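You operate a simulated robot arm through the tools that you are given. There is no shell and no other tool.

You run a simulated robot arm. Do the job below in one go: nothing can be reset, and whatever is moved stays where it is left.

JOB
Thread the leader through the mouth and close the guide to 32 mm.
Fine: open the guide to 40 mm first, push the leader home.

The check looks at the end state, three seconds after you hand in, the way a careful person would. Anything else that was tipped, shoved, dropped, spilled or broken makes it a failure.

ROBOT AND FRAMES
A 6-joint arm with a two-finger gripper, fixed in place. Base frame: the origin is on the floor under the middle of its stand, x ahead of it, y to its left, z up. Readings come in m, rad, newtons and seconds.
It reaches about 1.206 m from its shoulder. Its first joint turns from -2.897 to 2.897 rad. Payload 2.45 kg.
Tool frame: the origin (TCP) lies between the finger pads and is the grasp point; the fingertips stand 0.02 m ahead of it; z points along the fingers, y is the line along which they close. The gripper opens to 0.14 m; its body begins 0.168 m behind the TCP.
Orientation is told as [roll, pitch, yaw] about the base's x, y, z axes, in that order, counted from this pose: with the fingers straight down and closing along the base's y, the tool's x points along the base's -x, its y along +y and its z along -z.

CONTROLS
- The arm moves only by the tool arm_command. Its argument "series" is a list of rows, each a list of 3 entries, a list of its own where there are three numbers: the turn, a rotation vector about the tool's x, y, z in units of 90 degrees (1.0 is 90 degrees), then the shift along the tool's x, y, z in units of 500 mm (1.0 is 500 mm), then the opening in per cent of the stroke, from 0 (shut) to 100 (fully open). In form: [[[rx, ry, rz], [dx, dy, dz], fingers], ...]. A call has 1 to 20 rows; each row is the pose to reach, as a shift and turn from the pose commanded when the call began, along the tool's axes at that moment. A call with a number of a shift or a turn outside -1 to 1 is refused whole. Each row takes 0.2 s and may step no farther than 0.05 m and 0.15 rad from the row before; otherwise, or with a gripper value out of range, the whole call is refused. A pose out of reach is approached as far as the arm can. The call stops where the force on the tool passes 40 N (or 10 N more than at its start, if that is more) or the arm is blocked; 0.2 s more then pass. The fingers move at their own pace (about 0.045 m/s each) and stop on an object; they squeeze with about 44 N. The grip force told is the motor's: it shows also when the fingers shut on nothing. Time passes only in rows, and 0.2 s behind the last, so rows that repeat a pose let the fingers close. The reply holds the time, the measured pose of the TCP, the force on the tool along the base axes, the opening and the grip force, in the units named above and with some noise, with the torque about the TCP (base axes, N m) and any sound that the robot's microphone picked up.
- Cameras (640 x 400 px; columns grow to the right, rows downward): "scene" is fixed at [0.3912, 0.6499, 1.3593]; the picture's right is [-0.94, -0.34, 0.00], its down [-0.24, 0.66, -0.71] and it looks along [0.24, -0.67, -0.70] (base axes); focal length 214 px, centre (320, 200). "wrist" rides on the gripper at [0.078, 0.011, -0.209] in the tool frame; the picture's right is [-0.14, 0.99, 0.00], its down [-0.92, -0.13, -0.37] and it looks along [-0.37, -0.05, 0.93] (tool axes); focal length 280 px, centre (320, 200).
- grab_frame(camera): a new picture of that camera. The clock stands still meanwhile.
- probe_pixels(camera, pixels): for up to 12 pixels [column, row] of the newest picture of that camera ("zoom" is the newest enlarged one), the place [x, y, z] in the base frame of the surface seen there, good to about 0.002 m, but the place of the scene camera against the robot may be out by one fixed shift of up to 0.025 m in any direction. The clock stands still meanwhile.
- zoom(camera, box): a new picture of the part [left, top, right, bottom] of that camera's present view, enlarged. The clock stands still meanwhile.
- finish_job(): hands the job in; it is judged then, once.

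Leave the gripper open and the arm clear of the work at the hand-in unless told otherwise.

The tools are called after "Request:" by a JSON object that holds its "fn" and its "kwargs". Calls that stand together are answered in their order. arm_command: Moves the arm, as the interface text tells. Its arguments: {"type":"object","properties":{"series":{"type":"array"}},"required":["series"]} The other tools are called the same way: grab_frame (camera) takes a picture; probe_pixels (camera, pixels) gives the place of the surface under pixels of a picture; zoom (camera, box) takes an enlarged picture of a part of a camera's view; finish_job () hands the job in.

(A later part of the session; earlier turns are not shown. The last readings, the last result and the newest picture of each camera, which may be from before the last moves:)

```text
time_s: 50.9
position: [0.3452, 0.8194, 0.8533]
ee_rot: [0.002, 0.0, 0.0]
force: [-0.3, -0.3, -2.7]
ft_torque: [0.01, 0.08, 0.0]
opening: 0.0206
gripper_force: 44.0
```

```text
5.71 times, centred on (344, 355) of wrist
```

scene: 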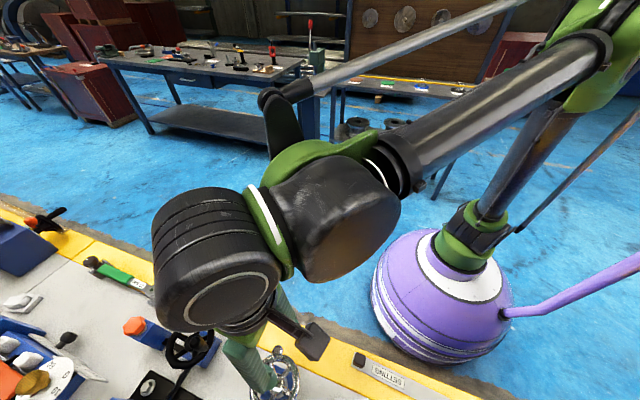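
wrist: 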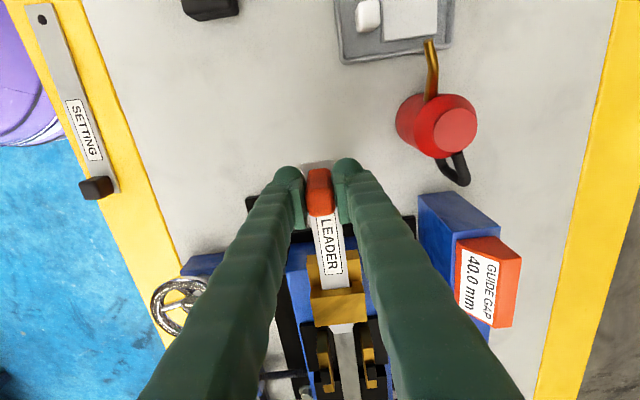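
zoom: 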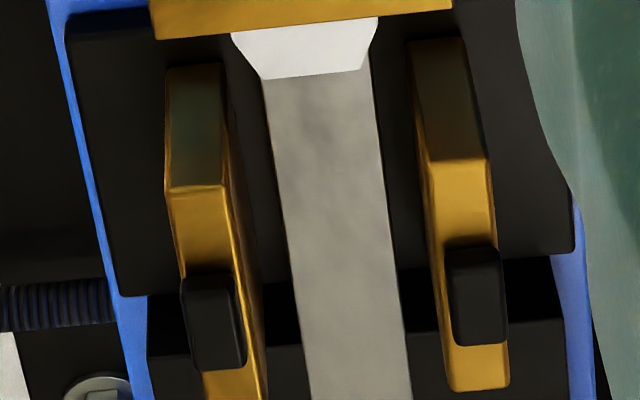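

The tip is through the mouth and lined up with the channel between the open jaws. I push on 60 mm.

Request:
{"fn": "arm_command", "kwargs": {"series": [[[0, 0, 0], [-0.02, 0, 0], 0], [[0, 0, 0], [-0.04, 0, 0], 0], [[0, 0, 0], [-0.06, 0, 0], 0], [[0, 0, 0], [-0.08, 0, 0], 0], [[0, 0, 0], [-0.1, 0, 0], 0], [[0, 0, 0], [-0.12, 0, 0], 0], [[0, 0, 0], [-0.12, 0, 0], 0]]}}

Request:
{"fn": "grab_frame", "kwargs": {"camera": "wrist"}}

Request:
{"fn": "zoom", "kwargs": {"camera": "wrist", "box": [280, 200, 408, 280]}}

Request:
{"fn": "zoom", "kwargs": {"camera": "wrist", "box": [280, 270, 408, 350]}}

```text
time_s: 52.5
position: [0.4033, 0.8196, 0.8549]
ee_rot: [0.001, 0.0, -0.001]
force: [0.5, -0.5, -1.9]
ft_torque: [-0.04, 0.1, 0.04]
opening: 0.0208
gripper_force: 44.4
```

```text
taken
```

wrist: 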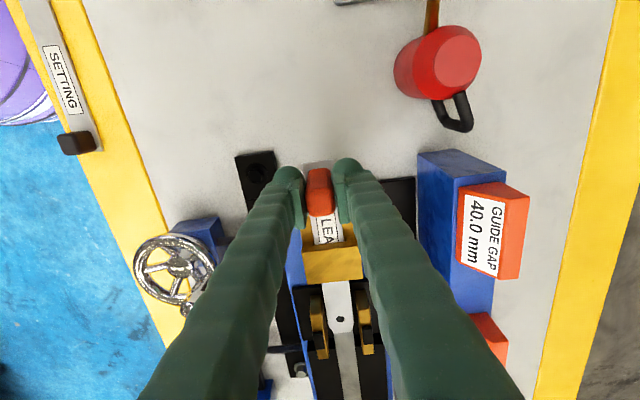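

```text
5.00 times, centred on (344, 240) of wrist
```

zoom: 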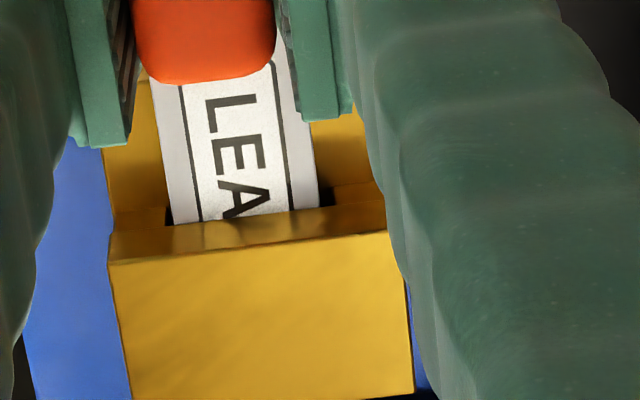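

```text
5.00 times, centred on (344, 310) of wrist
```

zoom: 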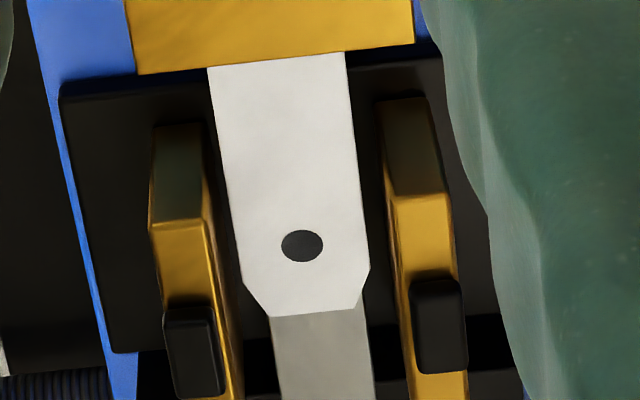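

Tip is between the jaws with clearance on both sides. I push on another 40 mm.

Request:
{"fn": "arm_command", "kwargs": {"series": [[[0, 0, 0], [-0.02, 0, 0], 0], [[0, 0, 0], [-0.04, 0, 0], 0], [[0, 0, 0], [-0.06, 0, 0], 0], [[0, 0, 0], [-0.08, 0, 0], 0], [[0, 0, 0], [-0.08, 0, 0], 0]]}}

Request:
{"fn": "grab_frame", "kwargs": {"camera": "wrist"}}

Request:
{"fn": "zoom", "kwargs": {"camera": "wrist", "box": [280, 160, 408, 240]}}

Request:
{"fn": "zoom", "kwargs": {"camera": "wrist", "box": [270, 240, 430, 340]}}

```text
time_s: 53.1
position: [0.4157, 0.8193, 0.8545]
ee_rot: [-0.003, 0.007, 0.003]
force: [-24.9, -2.8, 2.7]
ft_torque: [-0.01, -0.09, -0.24]
opening: 0.021
gripper_force: 44.1
stopped in row 3: the force on the tool passed its limit at 52 N (the readings are from after the stop); the commanded pose is now the measured one
```

```text
taken
```

wrist: 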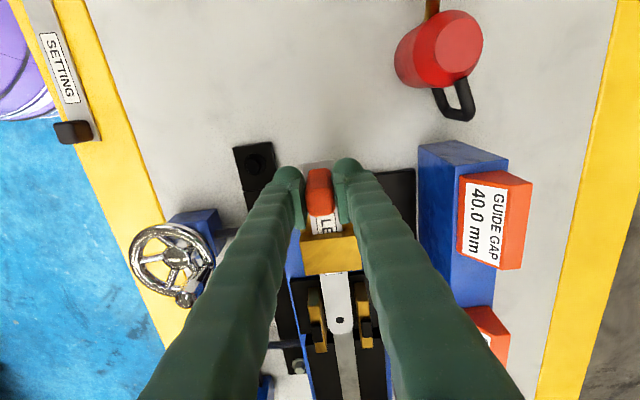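

```text
5.00 times, centred on (344, 200) of wrist
```

zoom: 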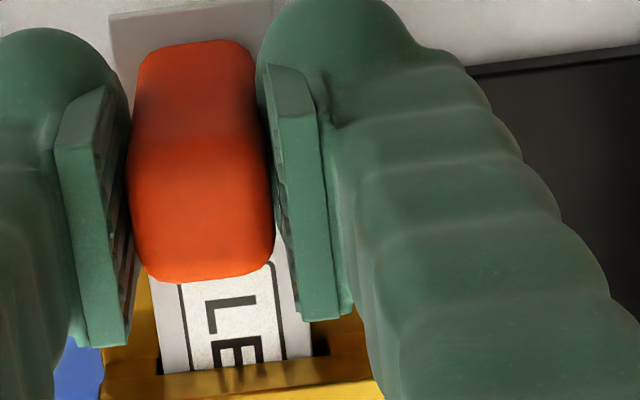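

```text
4.00 times, centred on (350, 290) of wrist
```

zoom: 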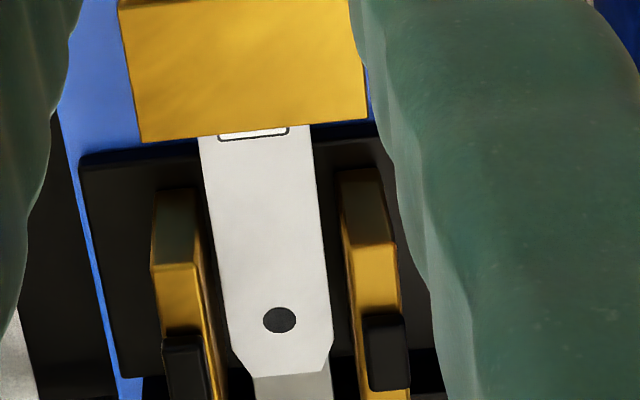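

Contact at TCP x ≈ 0.416, with the tip at about x 0.613. I must tell whether this is home or a snag; I probe heights around the tip and the black blocks beyond.

Request:
{"fn": "zoom", "kwargs": {"camera": "wrist", "box": [296, 310, 392, 370]}}

Request:
{"fn": "probe_pixels", "kwargs": {"camera": "zoom", "pixels": [[290, 60], [240, 60], [360, 60], [310, 150], [290, 180], [310, 250], [200, 260], [430, 250], [200, 200], [420, 150], [340, 350], [210, 340]]}}

Request:
{"fn": "zoom", "kwargs": {"camera": "wrist", "box": [450, 300, 530, 350]}}

```text
6.67 times, centred on (344, 340) of wrist
```

zoom: 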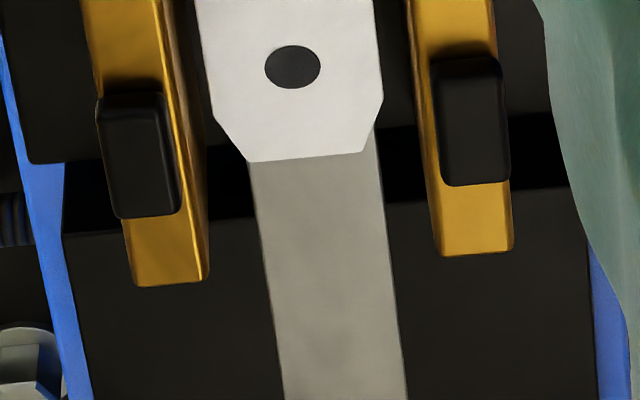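

```text
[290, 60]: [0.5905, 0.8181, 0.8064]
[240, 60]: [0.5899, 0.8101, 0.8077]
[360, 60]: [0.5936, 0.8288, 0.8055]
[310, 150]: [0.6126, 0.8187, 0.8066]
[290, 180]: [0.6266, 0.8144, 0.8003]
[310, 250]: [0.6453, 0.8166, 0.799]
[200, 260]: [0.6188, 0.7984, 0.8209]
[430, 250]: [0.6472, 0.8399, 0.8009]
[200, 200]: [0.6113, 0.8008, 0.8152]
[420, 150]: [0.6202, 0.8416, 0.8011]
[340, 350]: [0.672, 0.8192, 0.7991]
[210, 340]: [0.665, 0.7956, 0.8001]
```

```text
8.00 times, centred on (490, 325) of wrist
```

zoom: 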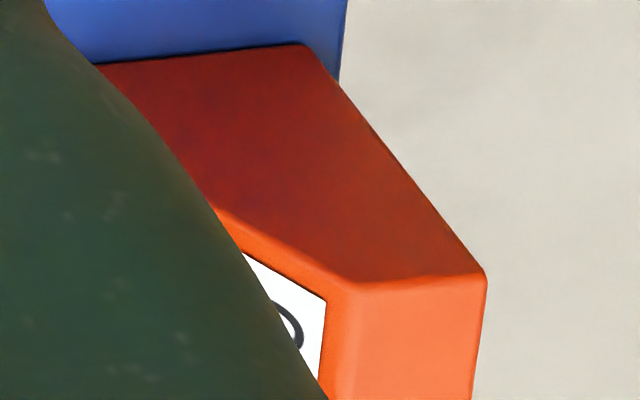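

Request:
{"fn": "zoom", "kwargs": {"camera": "wrist", "box": [320, 320, 368, 350]}}

Request:
{"fn": "probe_pixels", "kwargs": {"camera": "zoom", "pixels": [[250, 170], [330, 160], [160, 140], [360, 110], [250, 200], [390, 190], [420, 190], [390, 130], [110, 210], [130, 280], [420, 260], [390, 90]]}}

```text
13.33 times, centred on (344, 335) of wrist
```

zoom: 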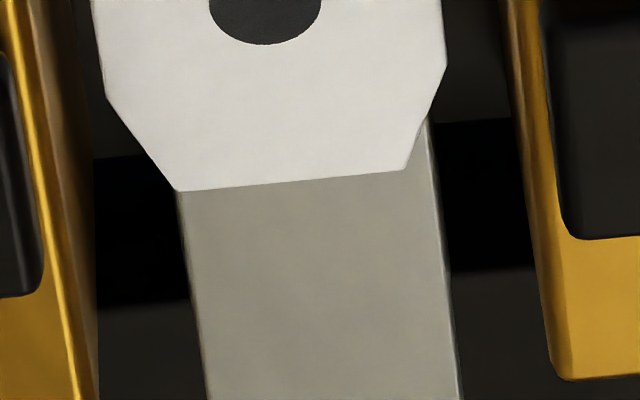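

```text
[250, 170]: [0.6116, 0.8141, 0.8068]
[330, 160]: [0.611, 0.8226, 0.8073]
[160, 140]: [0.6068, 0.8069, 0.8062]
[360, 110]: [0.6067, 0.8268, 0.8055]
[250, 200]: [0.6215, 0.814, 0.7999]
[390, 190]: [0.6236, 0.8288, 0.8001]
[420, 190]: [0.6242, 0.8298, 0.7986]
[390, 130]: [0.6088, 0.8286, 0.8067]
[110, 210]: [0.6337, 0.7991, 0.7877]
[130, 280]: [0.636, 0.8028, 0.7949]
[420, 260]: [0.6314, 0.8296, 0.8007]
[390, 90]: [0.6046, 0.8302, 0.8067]
```

Request:
{"fn": "arm_command", "kwargs": {"series": [[[0, 0, 0], [0, 0, 0], 0], [[0, 0, 0], [0, 0, 0], 0]]}}

```text
time_s: 53.7
position: [0.4154, 0.8192, 0.855]
ee_rot: [-0.004, 0.008, 0.002]
force: [-25.0, 2.1, 3.1]
ft_torque: [0.1, 0.87, -0.16]
opening: 0.0211
gripper_force: 44.2
stopped in row 2: the force on the tool passed its limit at 41 N (the readings are from after the stop); the commanded pose is now the measured one
```

The stop is firm and the tool tilted slightly. I back off 4 mm, level the tool again, and read forces at rest.

Request:
{"fn": "arm_command", "kwargs": {"series": [[[-0.0025, -0.0051, 0.0013], [0.004, 0, 0], 0], [[-0.0025, -0.0051, 0.0013], [0.008, 0, 0], 0], [[-0.0025, -0.0051, 0.0013], [0.008, 0, 0], 0]]}}

Request:
{"fn": "grab_frame", "kwargs": {"camera": "wrist"}}

Request:
{"fn": "zoom", "kwargs": {"camera": "wrist", "box": [272, 160, 400, 240]}}

Request:
{"fn": "zoom", "kwargs": {"camera": "wrist", "box": [296, 270, 392, 330]}}

```text
time_s: 54.5
position: [0.4164, 0.8202, 0.855]
ee_rot: [0.002, -0.003, -0.003]
force: [-1.8, 14.6, 12.8]
ft_torque: [0.15, -0.19, 0.04]
opening: 0.0208
gripper_force: 44.2
```

```text
taken
```

wrist: 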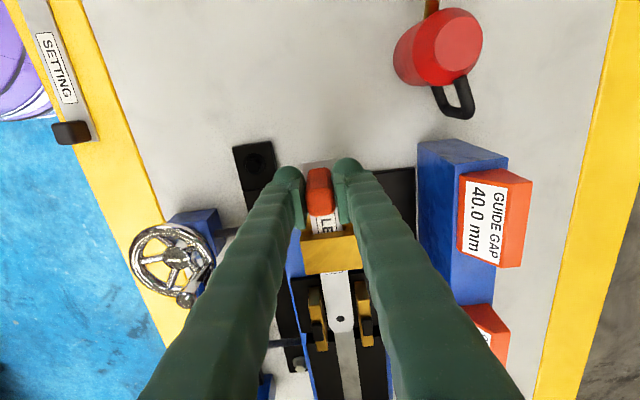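

```text
5.00 times, centred on (336, 200) of wrist
```

zoom: 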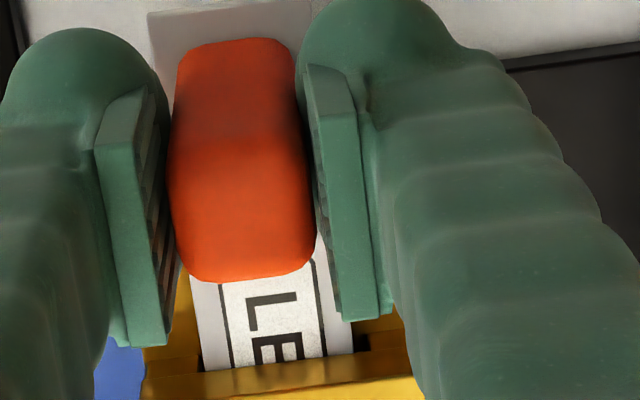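

```text
6.67 times, centred on (344, 300) of wrist
```

zoom: 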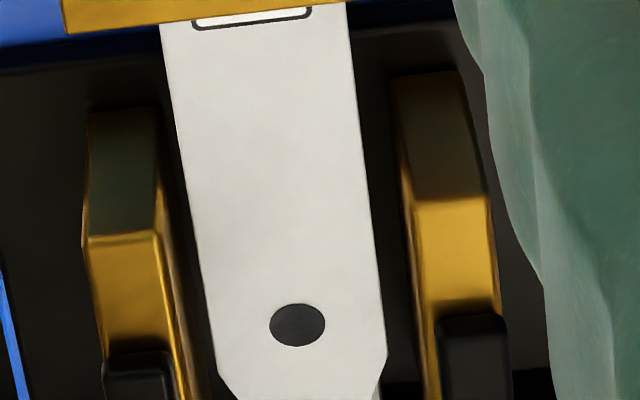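

The tool is at rest touching the stop, with side force +14.6 N in y. I check clearance between the leader's sides and the jaws.

Request:
{"fn": "zoom", "kwargs": {"camera": "wrist", "box": [304, 290, 384, 340]}}

Request:
{"fn": "probe_pixels", "kwargs": {"camera": "zoom", "pixels": [[95, 200], [130, 200], [160, 200], [120, 260], [135, 320], [175, 320], [190, 240], [360, 220], [395, 200], [415, 160], [440, 200], [420, 300]]}}

```text
8.00 times, centred on (344, 315) of wrist
```

zoom: 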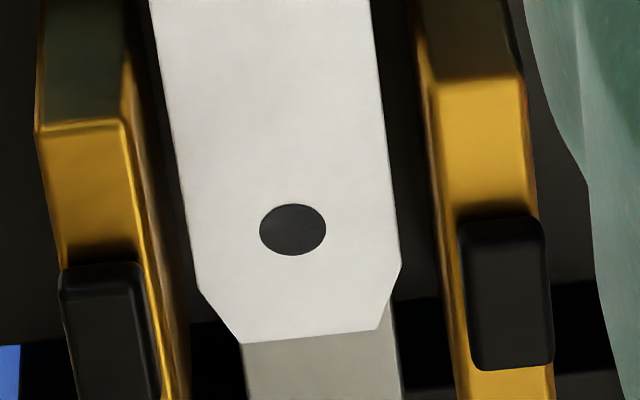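

```text
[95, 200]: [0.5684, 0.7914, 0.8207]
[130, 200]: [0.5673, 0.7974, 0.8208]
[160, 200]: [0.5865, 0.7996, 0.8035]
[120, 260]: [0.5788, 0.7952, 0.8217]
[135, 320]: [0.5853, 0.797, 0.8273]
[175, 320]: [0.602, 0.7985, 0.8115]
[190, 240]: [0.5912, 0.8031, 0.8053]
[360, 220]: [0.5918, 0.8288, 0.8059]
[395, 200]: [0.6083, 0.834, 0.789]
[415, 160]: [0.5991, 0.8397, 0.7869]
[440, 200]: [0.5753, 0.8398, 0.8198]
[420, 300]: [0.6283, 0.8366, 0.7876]
```

The jaws (0.799 and 0.839) leave ~4–5 mm each side, so it isn't the jaws. I ease the side and vertical load a little (shift +1 mm y, read force) to find out what bears.

Request:
{"fn": "arm_command", "kwargs": {"series": [[[0, 0, 0], [0, 0.0024, -0.002], 0], [[0, 0, 0], [0, 0.0024, -0.002], 0]]}}

```text
time_s: 55.1
position: [0.416, 0.8198, 0.8554]
ee_rot: [0.002, -0.001, -0.002]
force: [4.4, -0.1, -6.0]
ft_torque: [-0.02, -0.01, 0.02]
opening: 0.0206
gripper_force: 43.6
```

Forces relaxed. Now I push forward again gently in 1.5 mm steps to see whether it goes on.

Request:
{"fn": "arm_command", "kwargs": {"series": [[[0, 0, 0], [-0.003, 0, 0], 0], [[0, 0, 0], [-0.006, 0, 0], 0], [[0, 0, 0], [-0.009, 0, 0], 0], [[0, 0, 0], [-0.009, 0, 0], 0]]}}

```text
time_s: 56.1
position: [0.4167, 0.8191, 0.8555]
ee_rot: [0.0, 0.001, 0.001]
force: [-11.9, -5.7, -5.0]
ft_torque: [-0.03, -0.11, -0.15]
opening: 0.0207
gripper_force: 43.5
stopped in row 4: the force on the tool passed its limit at 42 N (the readings are from after the stop); the commanded pose is now the measured one
```

Same firm stop at the same x (0.4165) — this looks like the home stop. I ease off, set it down ~1 mm, release the grip, lift clear, and inspect the tip and readouts.

Request:
{"fn": "arm_command", "kwargs": {"series": [[[0, 0, 0], [0.002, 0, 0.002], 0], [[0, 0, 0], [0.002, 0, 0.002], 20], [[0, 0, 0], [0.002, 0, 0.002], 40], [[0, 0, 0], [0.002, 0, 0.002], 45], [[0, 0, 0], [0.002, 0, 0.002], 45], [[0, 0, 0], [0.002, 0, -0.06], 45], [[0, 0, 0], [0.002, 0, -0.12], 45], [[0, 0, 0], [0.002, 0, -0.2], 45], [[0, 0, 0], [0.002, 0, -0.26], 45], [[0, 0, 0], [0.002, 0, -0.26], 45]]}}

Request:
{"fn": "grab_frame", "kwargs": {"camera": "wrist"}}

Request:
{"fn": "zoom", "kwargs": {"camera": "wrist", "box": [272, 160, 400, 240]}}

Request:
{"fn": "zoom", "kwargs": {"camera": "wrist", "box": [272, 220, 400, 300]}}

```text
time_s: 58.3
position: [0.4154, 0.8204, 0.9859]
ee_rot: [0.002, -0.001, -0.001]
force: [-0.4, -0.3, -0.7]
ft_torque: [0.0, -0.02, 0.0]
opening: 0.0628
gripper_force: 0.0
```

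```text
taken
```

wrist: 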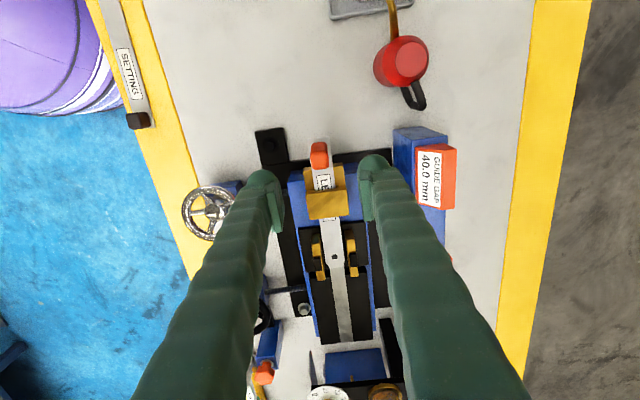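

```text
5.00 times, centred on (336, 200) of wrist
```

zoom: 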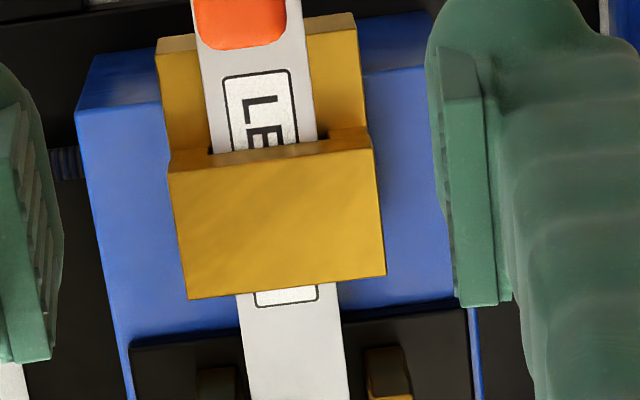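

```text
5.00 times, centred on (336, 260) of wrist
```

zoom: 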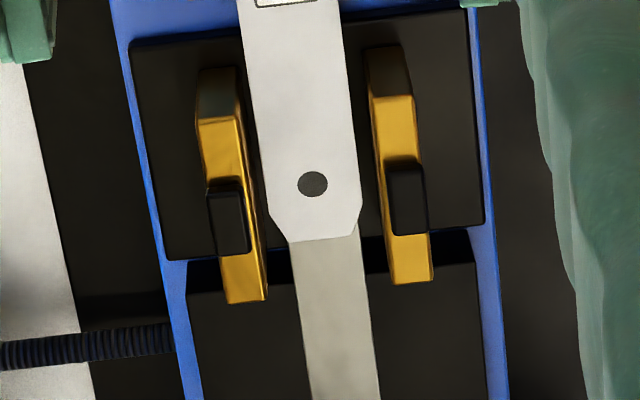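

The leader stays in place, tip between the far ends of the jaws. I move to the viewing pose where both readouts can be read.

Request:
{"fn": "arm_command", "kwargs": {"series": [[[0, 0, 0], [-0.014, -0.076, -0.018], 45], [[0, 0, 0], [-0.028, -0.152, -0.036], 45], [[0, 0, 0], [-0.042, -0.228, -0.054], 45], [[0, 0, 0], [-0.056, -0.304, -0.072], 45], [[0, 0, 0], [-0.07, -0.38, -0.09], 45], [[0, 0, 0], [-0.07, -0.38, -0.09], 45]]}}

Request:
{"fn": "grab_frame", "kwargs": {"camera": "wrist"}}

Request:
{"fn": "zoom", "kwargs": {"camera": "wrist", "box": [480, 80, 608, 160]}}

Request:
{"fn": "zoom", "kwargs": {"camera": "wrist", "box": [480, 180, 608, 260]}}

Request:
{"fn": "zoom", "kwargs": {"camera": "wrist", "box": [390, 100, 518, 180]}}

```text
time_s: 59.7
position: [0.4517, 0.6271, 1.0289]
ee_rot: [0.002, 0.0, 0.0]
force: [-0.2, -0.7, -0.2]
ft_torque: [-0.02, 0.01, 0.01]
opening: 0.0629
gripper_force: 0.0
```

```text
taken
```

wrist: 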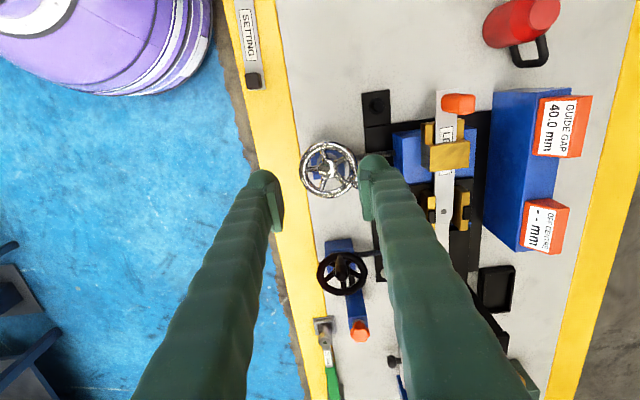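

```text
5.00 times, centred on (544, 120) of wrist
```

zoom: 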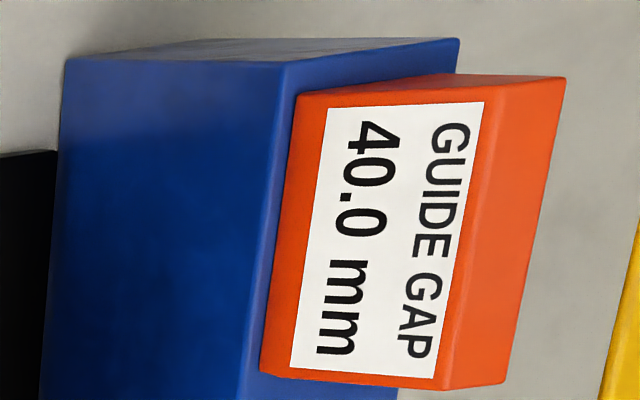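

```text
5.00 times, centred on (544, 220) of wrist
```

zoom: 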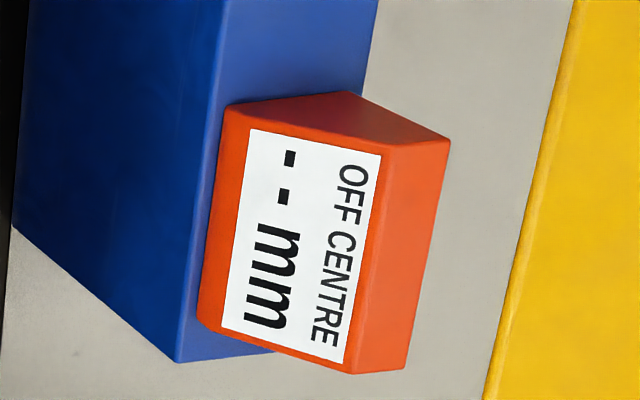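

```text
5.00 times, centred on (454, 140) of wrist
```

zoom: 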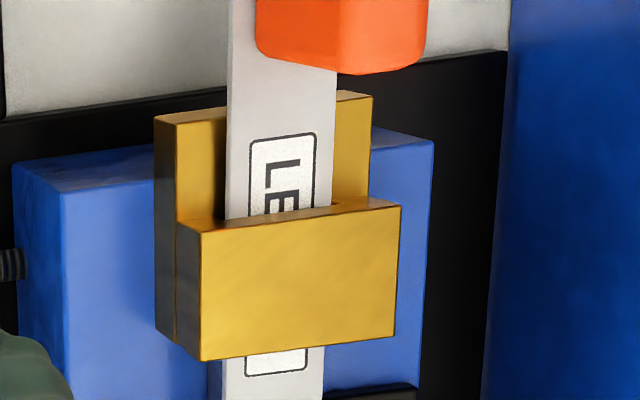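

GUIDE GAP 40.0, OFF CENTRE still blank. To be sure about "home" I want an oblique look from the aisle side at the tip and channel. I move there, tilting the camera toward the bench.

Request:
{"fn": "arm_command", "kwargs": {"series": [[[-0.056, 0, 0], [-0.035, -0.033, 0.008], 45], [[-0.113, 0, 0], [-0.07, -0.066, 0.015], 45], [[-0.169, 0, 0], [-0.105, -0.099, 0.023], 45], [[-0.225, 0, 0], [-0.14, -0.132, 0.03], 45], [[-0.281, 0, 0], [-0.175, -0.165, 0.038], 45], [[-0.338, 0, 0], [-0.21, -0.198, 0.045], 45], [[-0.394, 0, 0], [-0.245, -0.231, 0.053], 45], [[-0.45, 0, 0], [-0.28, -0.264, 0.06], 45], [[-0.45, 0, 0], [-0.28, -0.264, 0.06], 45]]}}

Request:
{"fn": "grab_frame", "kwargs": {"camera": "wrist"}}

```text
time_s: 61.7
position: [0.5912, 0.4963, 0.9994]
ee_rot: [0.708, -0.001, -0.001]
force: [-0.3, -0.1, 0.6]
ft_torque: [-0.03, -0.01, 0.02]
opening: 0.0631
gripper_force: 0.0
```

```text
taken
```

wrist: 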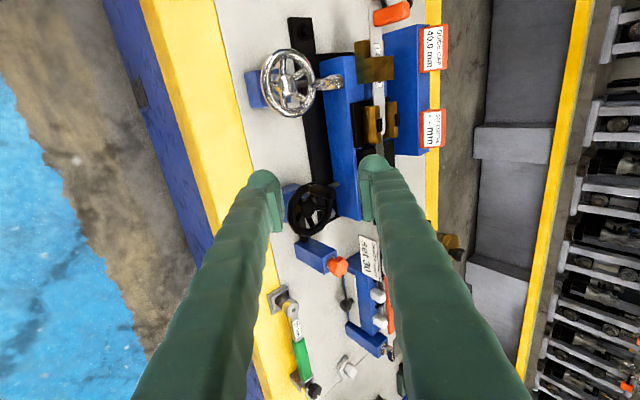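

Request:
{"fn": "zoom", "kwargs": {"camera": "wrist", "box": [340, 90, 436, 150]}}

Request:
{"fn": "zoom", "kwargs": {"camera": "wrist", "box": [330, 30, 426, 90]}}

```text
6.67 times, centred on (388, 120) of wrist
```

zoom: 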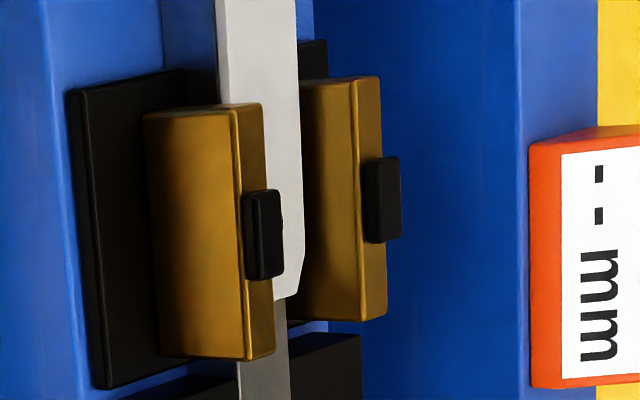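

```text
6.67 times, centred on (378, 60) of wrist
```

zoom: 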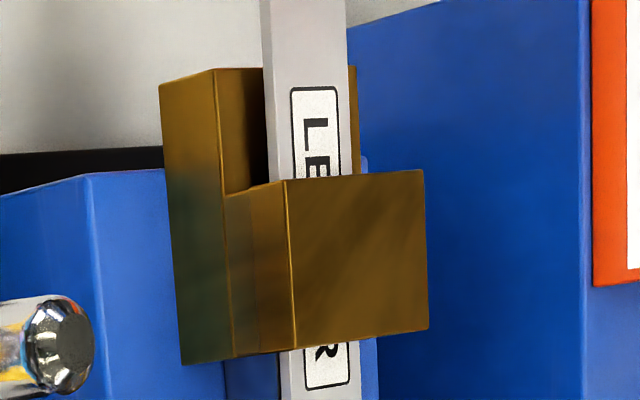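

From this side I see nothing in front of the tip, so I'll verify the stop: regrip, draw back ~20 mm, and push again at a slightly different height; a true stop will repeat at the same place. First back above the handle.

Request:
{"fn": "arm_command", "kwargs": {"series": [[[0.045, 0, 0], [0.035, 0.047, 0.0441], 45], [[0.09, 0, 0], [0.07, 0.094, 0.0882], 45], [[0.135, 0, 0], [0.105, 0.1411, 0.1323], 45], [[0.18, 0, 0], [0.14, 0.1881, 0.1764], 45], [[0.225, 0, 0], [0.175, 0.2351, 0.2205], 45], [[0.27, 0, 0], [0.21, 0.2821, 0.2646], 45], [[0.315, 0, 0], [0.245, 0.3291, 0.3087], 45], [[0.36, 0, 0], [0.28, 0.3762, 0.3528], 45], [[0.405, 0, 0], [0.315, 0.4232, 0.3969], 45], [[0.45, 0, 0], [0.35, 0.4702, 0.441], 45], [[0.45, 0, 0], [0.35, 0.4702, 0.441], 45]]}}

Request:
{"fn": "grab_frame", "kwargs": {"camera": "wrist"}}

Request:
{"fn": "zoom", "kwargs": {"camera": "wrist", "box": [272, 130, 368, 190]}}

Request:
{"fn": "probe_pixels", "kwargs": {"camera": "zoom", "pixels": [[320, 150], [275, 160], [370, 155], [320, 100], [320, 210], [320, 250], [290, 280], [380, 270], [320, 30]]}}

```text
time_s: 64.1
position: [0.4149, 0.8154, 0.986]
ee_rot: [0.0, 0.002, 0.001]
force: [0.1, -0.5, 0.1]
ft_torque: [-0.01, 0.03, 0.01]
opening: 0.0631
gripper_force: 0.1
```

```text
taken
```

wrist: 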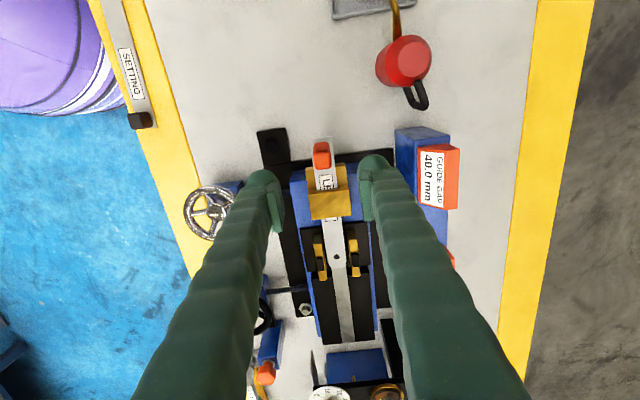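

```text
6.67 times, centred on (320, 160) of wrist
```

zoom: 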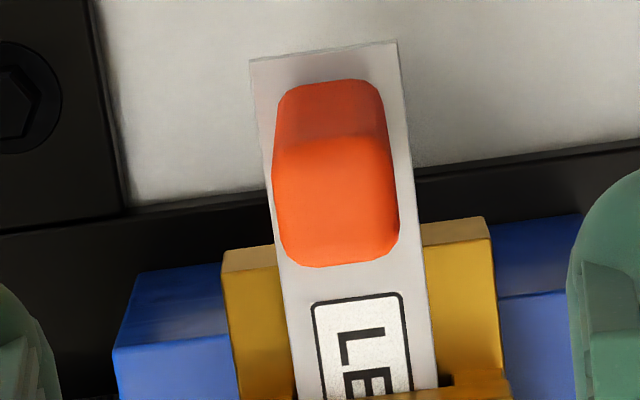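

```text
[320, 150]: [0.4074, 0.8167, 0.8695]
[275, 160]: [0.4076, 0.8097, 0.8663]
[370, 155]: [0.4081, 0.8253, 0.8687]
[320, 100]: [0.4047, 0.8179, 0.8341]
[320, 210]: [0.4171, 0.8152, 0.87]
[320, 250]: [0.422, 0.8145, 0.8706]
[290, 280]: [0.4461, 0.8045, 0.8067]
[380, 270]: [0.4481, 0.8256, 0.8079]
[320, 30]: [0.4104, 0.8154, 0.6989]
```

Interesting: the leader's top reads z ≈ 0.807 here. I probe the apron and the leader along its length in this same view to see whether it really lies flat on the floor.

Request:
{"fn": "probe_pixels", "kwargs": {"camera": "zoom", "pixels": [[255, 300], [265, 350], [465, 260], [470, 330], [290, 340], [425, 330], [270, 75], [385, 60], [240, 255], [460, 230], [350, 320], [420, 250]]}}

Request:
{"fn": "zoom", "kwargs": {"camera": "wrist", "box": [290, 215, 386, 275]}}

Request:
{"fn": "probe_pixels", "kwargs": {"camera": "zoom", "pixels": [[260, 50], [340, 50], [310, 100], [310, 200], [320, 290], [280, 300], [360, 300], [330, 340], [340, 380], [150, 360], [480, 350], [330, 320]]}}

```text
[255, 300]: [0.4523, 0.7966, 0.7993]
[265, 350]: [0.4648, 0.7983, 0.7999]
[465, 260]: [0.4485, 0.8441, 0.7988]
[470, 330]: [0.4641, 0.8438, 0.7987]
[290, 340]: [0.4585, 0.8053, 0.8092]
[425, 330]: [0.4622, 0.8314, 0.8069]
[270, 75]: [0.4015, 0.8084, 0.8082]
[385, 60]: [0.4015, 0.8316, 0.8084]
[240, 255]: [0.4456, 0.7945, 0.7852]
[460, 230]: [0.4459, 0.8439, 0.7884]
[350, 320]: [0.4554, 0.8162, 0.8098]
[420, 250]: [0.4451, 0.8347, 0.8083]
```

```text
6.67 times, centred on (338, 245) of wrist
```

zoom: 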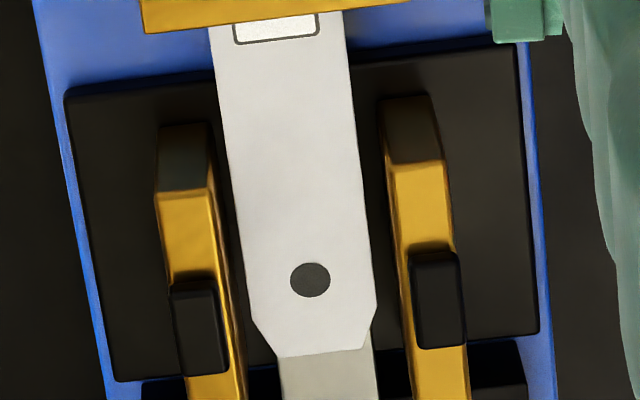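

```text
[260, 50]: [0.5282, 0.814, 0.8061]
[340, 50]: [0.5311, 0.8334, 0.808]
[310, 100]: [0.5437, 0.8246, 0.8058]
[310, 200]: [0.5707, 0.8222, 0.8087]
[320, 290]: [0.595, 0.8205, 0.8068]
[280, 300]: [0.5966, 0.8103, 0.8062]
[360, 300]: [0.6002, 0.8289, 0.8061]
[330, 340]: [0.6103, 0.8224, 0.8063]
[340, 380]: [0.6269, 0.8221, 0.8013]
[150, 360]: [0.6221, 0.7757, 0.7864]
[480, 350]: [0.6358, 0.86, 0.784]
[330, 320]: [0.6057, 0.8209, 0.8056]
```

The leader's rear stays ~3 mm above the apron although released, with the tip lower: so it is being held at the tip or wedged. I measure more closely how it sits relative to the jaws.

Request:
{"fn": "zoom", "kwargs": {"camera": "wrist", "box": [306, 228, 370, 268]}}

Request:
{"fn": "probe_pixels", "kwargs": {"camera": "zoom", "pixels": [[120, 150], [140, 200], [160, 100], [185, 150], [395, 150], [405, 200], [430, 100], [450, 150], [200, 250], [400, 250], [440, 80], [100, 100]]}}

Request:
{"fn": "zoom", "kwargs": {"camera": "wrist", "box": [310, 150, 374, 190]}}

```text
10.00 times, centred on (338, 248) of wrist
```

zoom: 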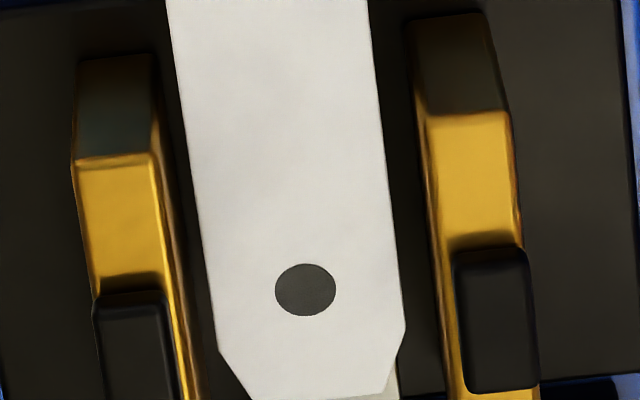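

```text
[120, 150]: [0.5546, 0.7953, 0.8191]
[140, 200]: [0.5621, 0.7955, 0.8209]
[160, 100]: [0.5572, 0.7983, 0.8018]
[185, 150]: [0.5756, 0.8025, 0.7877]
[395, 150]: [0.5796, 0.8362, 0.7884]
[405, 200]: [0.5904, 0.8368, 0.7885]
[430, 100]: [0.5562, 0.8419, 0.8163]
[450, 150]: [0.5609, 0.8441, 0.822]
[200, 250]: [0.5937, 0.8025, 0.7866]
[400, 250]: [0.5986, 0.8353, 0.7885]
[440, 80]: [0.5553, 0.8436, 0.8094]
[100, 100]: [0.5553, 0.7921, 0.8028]
```

```text
10.00 times, centred on (342, 170) of wrist
```

zoom: 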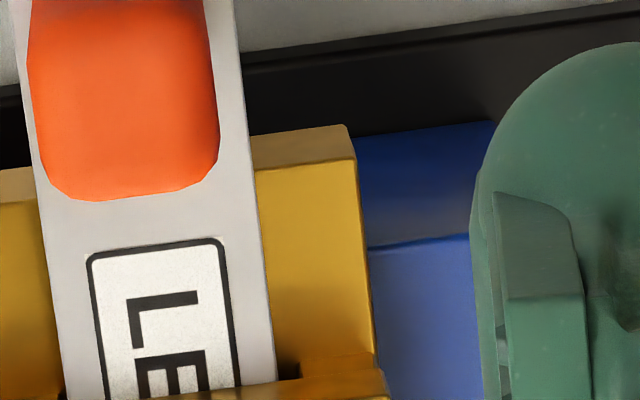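

The leader lies centred between the jaws within ~0.5 mm, and stays rigidly where the push ended; it is seated. Now I go to the chrome crank handle (expected at ≈ (0.507, 0.677)) to close the guide to 32 mm.

Request:
{"fn": "arm_command", "kwargs": {"series": [[[0, 0, 0], [-0.0457, -0.0714, 0], 45], [[0, 0, 0], [-0.0913, -0.1428, 0], 45], [[0, 0, 0], [-0.137, -0.2142, 0], 45], [[0, 0, 0], [-0.1826, -0.2856, 0], 45], [[0, 0, 0], [-0.1826, -0.2856, 0.1], 45], [[0, 0, 0], [-0.1826, -0.2856, 0.2], 45], [[0, 0, 0], [-0.1826, -0.2856, 0.2], 45]]}}

Request:
{"fn": "grab_frame", "kwargs": {"camera": "wrist"}}

Request:
{"fn": "zoom", "kwargs": {"camera": "wrist", "box": [240, 120, 400, 220]}}

Request:
{"fn": "probe_pixels", "kwargs": {"camera": "zoom", "pixels": [[320, 250], [322, 230], [322, 270], [300, 250], [345, 250], [320, 210]]}}

```text
time_s: 65.7
position: [0.5056, 0.6755, 0.8863]
ee_rot: [0.002, -0.002, 0.0]
force: [-0.7, 0.8, -0.1]
ft_torque: [-0.03, 0.0, 0.01]
opening: 0.0633
gripper_force: 0.1
```

```text
taken
```

wrist: 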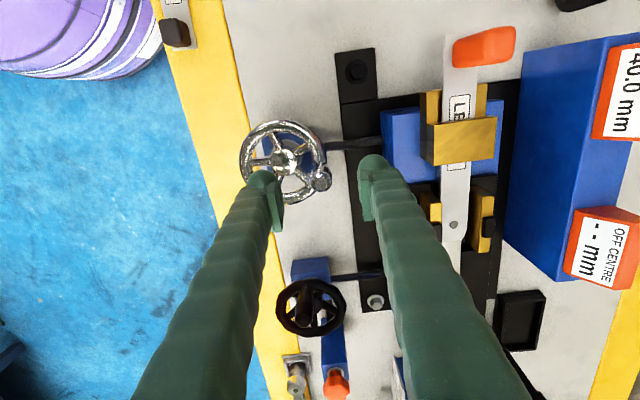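

```text
4.00 times, centred on (320, 170) of wrist
```

zoom: 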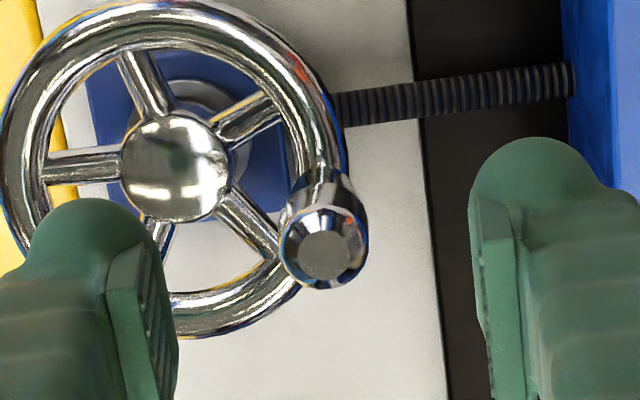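

```text
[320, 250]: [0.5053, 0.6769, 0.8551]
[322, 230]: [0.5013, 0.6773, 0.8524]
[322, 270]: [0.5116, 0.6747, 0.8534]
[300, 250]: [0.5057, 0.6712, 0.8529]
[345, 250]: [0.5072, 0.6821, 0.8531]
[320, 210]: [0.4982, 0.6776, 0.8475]
```

Handle is centred between the fingers. I lower 50 mm, close, and turn counter-clockwise by 70° (to about 36.5 mm).

Request:
{"fn": "arm_command", "kwargs": {"series": [[[0, 0, 0], [0, 0, 0.05], 45], [[0, 0, 0], [0, 0, 0.1], 45], [[0, 0, 0], [0, 0, 0.1], 20], [[0, 0, 0], [0, 0, 0.1], 0], [[0, 0, 0], [0, 0, 0.1], 0], [[0, 0, 0], [0, 0, 0.1], 0], [[0, 0, 0], [0.0148, 0.0018, 0.1], 0], [[0, 0, 0], [0.0295, 0.0005, 0.1], 0], [[0, 0, 0], [0.0437, -0.0033, 0.1], 0], [[0, 0, 0], [0.057, -0.0095, 0.1], 0], [[0, 0, 0], [0.0691, -0.0179, 0.1], 0], [[0, 0, 0], [0.0795, -0.0283, 0.1], 0], [[0, 0, 0], [0.0879, -0.0404, 0.1], 0]]}}

Request:
{"fn": "grab_frame", "kwargs": {"camera": "wrist"}}

```text
time_s: 68.5
position: [0.4644, 0.6566, 0.8354]
ee_rot: [0.0, 0.002, 0.0]
force: [3.4, -1.4, -21.6]
ft_torque: [-0.03, -0.33, 0.01]
opening: 0.0189
gripper_force: 44.2
```

```text
taken
```

wrist: 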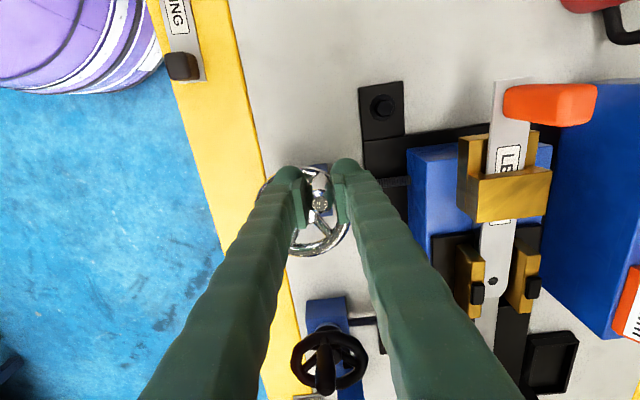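

Going well. I continue counter-clockwise to 220° (about 33 mm).

Request:
{"fn": "arm_command", "kwargs": {"series": [[[0, 0, 0], [0.0063, -0.0136, 0.002], 0], [[0, 0, 0], [0.0105, -0.0276, 0.002], 0], [[0, 0, 0], [0.0125, -0.0422, 0.002], 0], [[0, 0, 0], [0.0128, -0.0571, 0.002], 0], [[0, 0, 0], [0.0081, -0.0712, 0.002], 0], [[0, 0, 0], [0.0015, -0.0848, 0.002], 0], [[0, 0, 0], [-0.0067, -0.0972, 0.002], 0], [[0, 0, 0], [-0.0067, -0.0972, 0.002], 0]]}}

Request:
{"fn": "grab_frame", "kwargs": {"camera": "wrist"}}

Request:
{"fn": "zoom", "kwargs": {"camera": "wrist", "box": [480, 200, 640, 300]}}

```text
time_s: 70.3
position: [0.4684, 0.609, 0.8334]
ee_rot: [0.001, 0.0, 0.001]
force: [14.3, 13.4, 33.2]
ft_torque: [0.21, -0.24, -0.01]
opening: 0.0188
gripper_force: 43.7
```

```text
taken
```

wrist: 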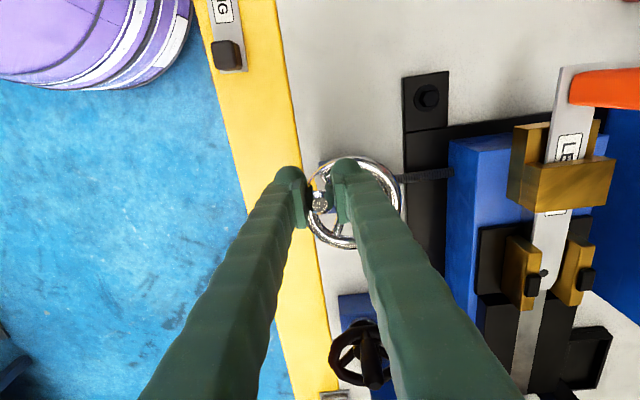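

```text
4.00 times, centred on (560, 250) of wrist
```

zoom: 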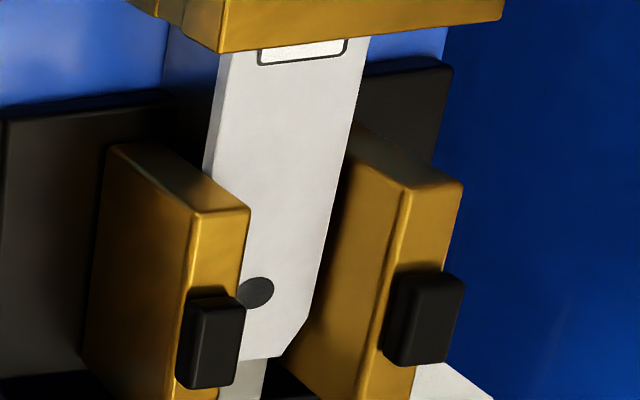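

I release, lift 0.15 m and read the display.

Request:
{"fn": "arm_command", "kwargs": {"series": [[[0, 0, 0], [0.0, 0.0, -0.003], 45], [[0, 0, 0], [0.0, 0.0, -0.003], 45], [[0, 0, 0], [0.0, 0.0, -0.003], 45], [[0, 0, 0], [0, 0, -0.08], 45], [[0, 0, 0], [0, 0, -0.16], 45], [[0, 0, 0], [0, 0, -0.24], 45], [[0, 0, 0], [0, 0, -0.3], 45], [[0, 0, 0], [0, 0, -0.3], 45]]}}

Request:
{"fn": "grab_frame", "kwargs": {"camera": "wrist"}}

Request:
{"fn": "zoom", "kwargs": {"camera": "wrist", "box": [480, 60, 640, 160]}}

Request:
{"fn": "zoom", "kwargs": {"camera": "wrist", "box": [480, 170, 640, 270]}}

```text
time_s: 72.1
position: [0.4677, 0.6082, 0.9843]
ee_rot: [0.002, 0.0, 0.0]
force: [-0.1, -0.1, -0.4]
ft_torque: [-0.03, -0.01, 0.01]
opening: 0.0631
gripper_force: 0.0
```

```text
taken
```

wrist: 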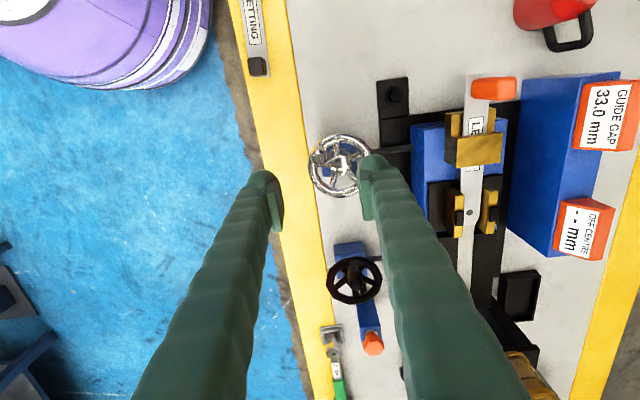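

```text
4.00 times, centred on (560, 110) of wrist
```

zoom: 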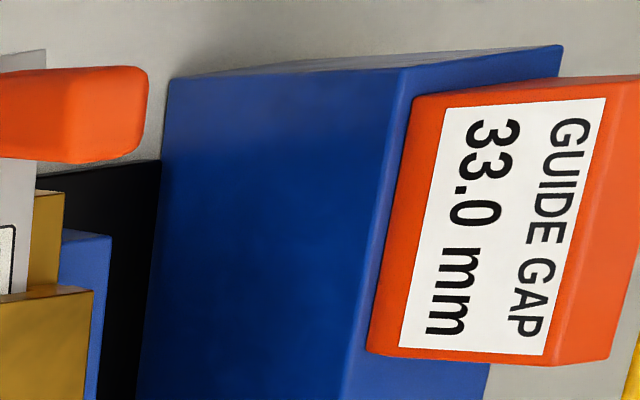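

```text
4.00 times, centred on (560, 220) of wrist
```

zoom: 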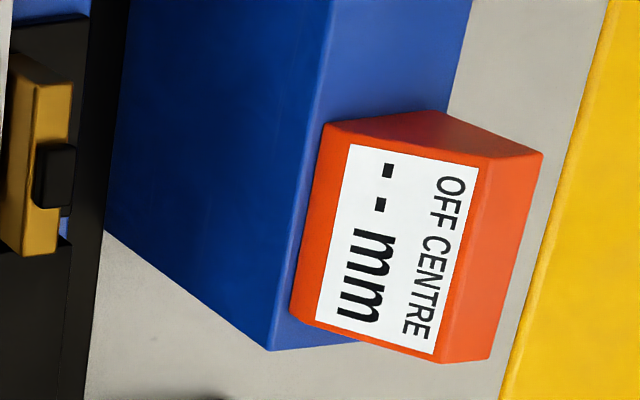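

33.0 mm now, OFF CENTRE still blank. Before the last millimetre I check the leader again: height along its length and clearance at the jaws.

Request:
{"fn": "zoom", "kwargs": {"camera": "wrist", "box": [420, 170, 516, 230]}}

Request:
{"fn": "probe_pixels", "kwargs": {"camera": "zoom", "pixels": [[350, 60], [350, 150], [300, 230], [345, 300], [380, 240], [345, 350], [340, 380], [180, 200], [260, 200], [520, 200], [450, 200], [420, 60]]}}

Request:
{"fn": "zoom", "kwargs": {"camera": "wrist", "box": [430, 70, 526, 130]}}

Request:
{"fn": "probe_pixels", "kwargs": {"camera": "zoom", "pixels": [[260, 60], [270, 150], [240, 200], [280, 250], [370, 250], [150, 270], [480, 270], [150, 310], [490, 300], [330, 290], [250, 350], [420, 60]]}}

```text
6.67 times, centred on (468, 200) of wrist
```

zoom: 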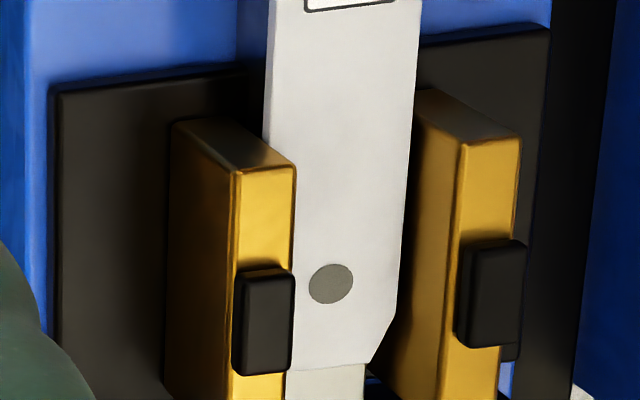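

```text
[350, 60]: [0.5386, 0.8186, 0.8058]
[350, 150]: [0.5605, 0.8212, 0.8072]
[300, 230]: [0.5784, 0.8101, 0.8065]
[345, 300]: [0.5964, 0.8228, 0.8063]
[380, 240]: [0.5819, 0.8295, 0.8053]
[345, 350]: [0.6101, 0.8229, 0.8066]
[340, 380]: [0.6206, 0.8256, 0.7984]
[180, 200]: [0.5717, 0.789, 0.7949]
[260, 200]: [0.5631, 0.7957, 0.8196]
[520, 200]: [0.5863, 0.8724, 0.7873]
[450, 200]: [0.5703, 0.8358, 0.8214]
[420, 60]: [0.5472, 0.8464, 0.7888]
```

```text
6.67 times, centred on (478, 100) of wrist
```

zoom: 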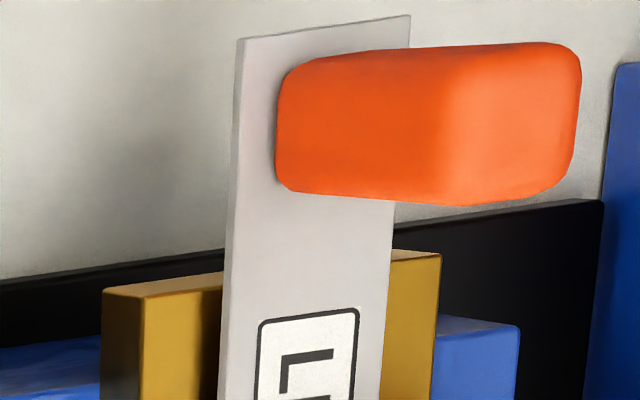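

```text
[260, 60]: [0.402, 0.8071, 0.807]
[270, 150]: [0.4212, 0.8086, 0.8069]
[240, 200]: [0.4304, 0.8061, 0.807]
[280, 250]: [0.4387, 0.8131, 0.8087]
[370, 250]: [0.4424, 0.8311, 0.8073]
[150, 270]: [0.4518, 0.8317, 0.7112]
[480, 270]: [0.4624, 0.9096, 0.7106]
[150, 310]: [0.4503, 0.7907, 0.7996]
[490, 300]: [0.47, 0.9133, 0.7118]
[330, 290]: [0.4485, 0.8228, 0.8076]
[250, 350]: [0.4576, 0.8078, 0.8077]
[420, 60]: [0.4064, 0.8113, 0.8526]
```

The leader still sits with its underside ~2 mm above the floor, as if held. Before the final closing I'll test it: regrip the handle and pull back lightly to learn whether it's latched home or merely jammed. I go above the orange grip.

Request:
{"fn": "arm_command", "kwargs": {"series": [[[0, 0, 0], [0.02, 0.0846, 0], 45], [[0, 0, 0], [0.04, 0.1693, 0], 45], [[0, 0, 0], [0.06, 0.2539, 0], 45], [[0, 0, 0], [0.08, 0.3386, 0], 45], [[0, 0, 0], [0.1014, 0.4232, 0], 45], [[0, 0, 0], [0.1014, 0.4232, 0.1], 45], [[0, 0, 0], [0.1014, 0.4232, 0.14], 45], [[0, 0, 0], [0.1014, 0.4232, 0.14], 45]]}}

Request:
{"fn": "grab_frame", "kwargs": {"camera": "wrist"}}

Request:
{"fn": "zoom", "kwargs": {"camera": "wrist", "box": [240, 130, 400, 230]}}

Request:
{"fn": "probe_pixels", "kwargs": {"camera": "zoom", "pixels": [[320, 150], [285, 150], [355, 150], [320, 185], [320, 120], [300, 240], [350, 240], [260, 250], [420, 240]]}}

```text
time_s: 73.9
position: [0.4153, 0.8187, 0.9151]
ee_rot: [0.002, 0.0, 0.0]
force: [-0.4, -0.7, 0.1]
ft_torque: [-0.01, 0.01, 0.01]
opening: 0.063
gripper_force: 0.0
```

```text
taken
```

wrist: 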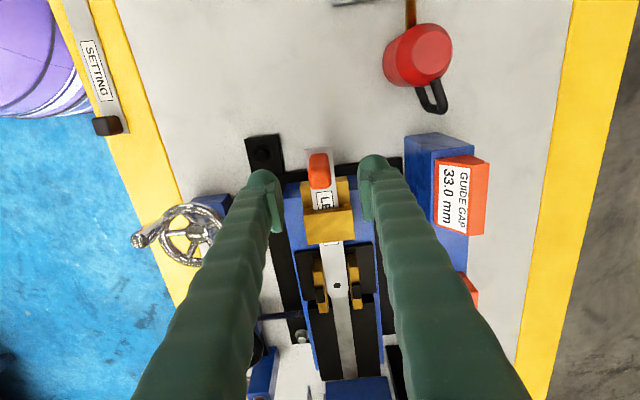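

```text
4.00 times, centred on (320, 180) of wrist
```

zoom: 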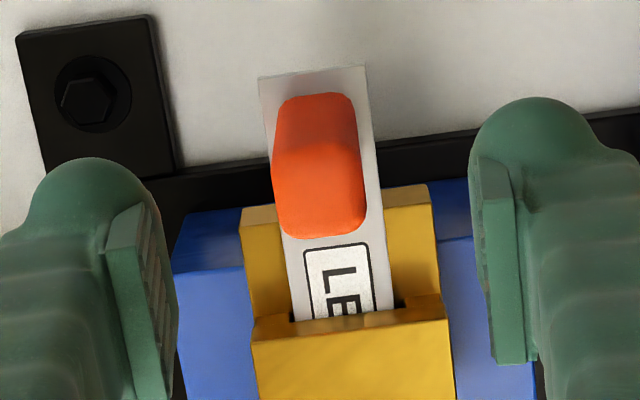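

```text
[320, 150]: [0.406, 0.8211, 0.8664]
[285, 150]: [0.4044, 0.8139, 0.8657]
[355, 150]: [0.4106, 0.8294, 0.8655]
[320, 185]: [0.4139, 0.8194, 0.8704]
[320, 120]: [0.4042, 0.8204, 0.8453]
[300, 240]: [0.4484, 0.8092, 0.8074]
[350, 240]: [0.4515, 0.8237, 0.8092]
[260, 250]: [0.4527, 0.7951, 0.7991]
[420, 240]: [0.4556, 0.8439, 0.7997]
```

Aligned. I lower 60 mm, close on the grip, and read the force before doing anything.

Request:
{"fn": "arm_command", "kwargs": {"series": [[[0, 0, 0], [0, 0, 0.06], 45], [[0, 0, 0], [0, 0, 0.12], 45], [[0, 0, 0], [0, 0, 0.12], 30], [[0, 0, 0], [0, 0, 0.12], 20], [[0, 0, 0], [0, 0, 0.12], 0], [[0, 0, 0], [0, 0, 0.12], 0], [[0, 0, 0], [0, 0, 0.12], 0]]}}

```text
time_s: 75.5
position: [0.4165, 0.8197, 0.8553]
ee_rot: [0.001, 0.003, 0.001]
force: [-7.2, -23.1, -14.4]
ft_torque: [-0.19, 0.12, -0.12]
opening: 0.0207
gripper_force: 44.4
```

The handle resists sideways with 23 N without yielding, so the leader is firmly held. I relax that misfit (‑1.9 mm y, ‑1 mm z, ‑1 mm x), then read.

Request:
{"fn": "arm_command", "kwargs": {"series": [[[0, 0, 0], [0.002, -0.0038, 0.002], 0], [[0, 0, 0], [0.002, -0.0038, 0.002], 0]]}}

```text
time_s: 76.1
position: [0.4159, 0.819, 0.854]
ee_rot: [0.002, 0.0, -0.001]
force: [-0.5, -0.7, 0.0]
ft_torque: [-0.01, 0.06, 0.01]
opening: 0.0205
gripper_force: 44.3
```

Relaxed to zero (not even the leader's weight is on the gripper). Now a light pull back of 2 mm.

Request:
{"fn": "arm_command", "kwargs": {"series": [[[0, 0, 0], [0.002, 0, 0], 0], [[0, 0, 0], [0.004, 0, 0], 0], [[0, 0, 0], [0.004, 0, 0], 0]]}}

```text
time_s: 76.9
position: [0.4127, 0.8179, 0.8537]
ee_rot: [0.0, 0.001, -0.001]
force: [0.8, 1.9, -1.1]
ft_torque: [0.13, -0.09, 0.34]
opening: 0.0206
gripper_force: 44.1
```

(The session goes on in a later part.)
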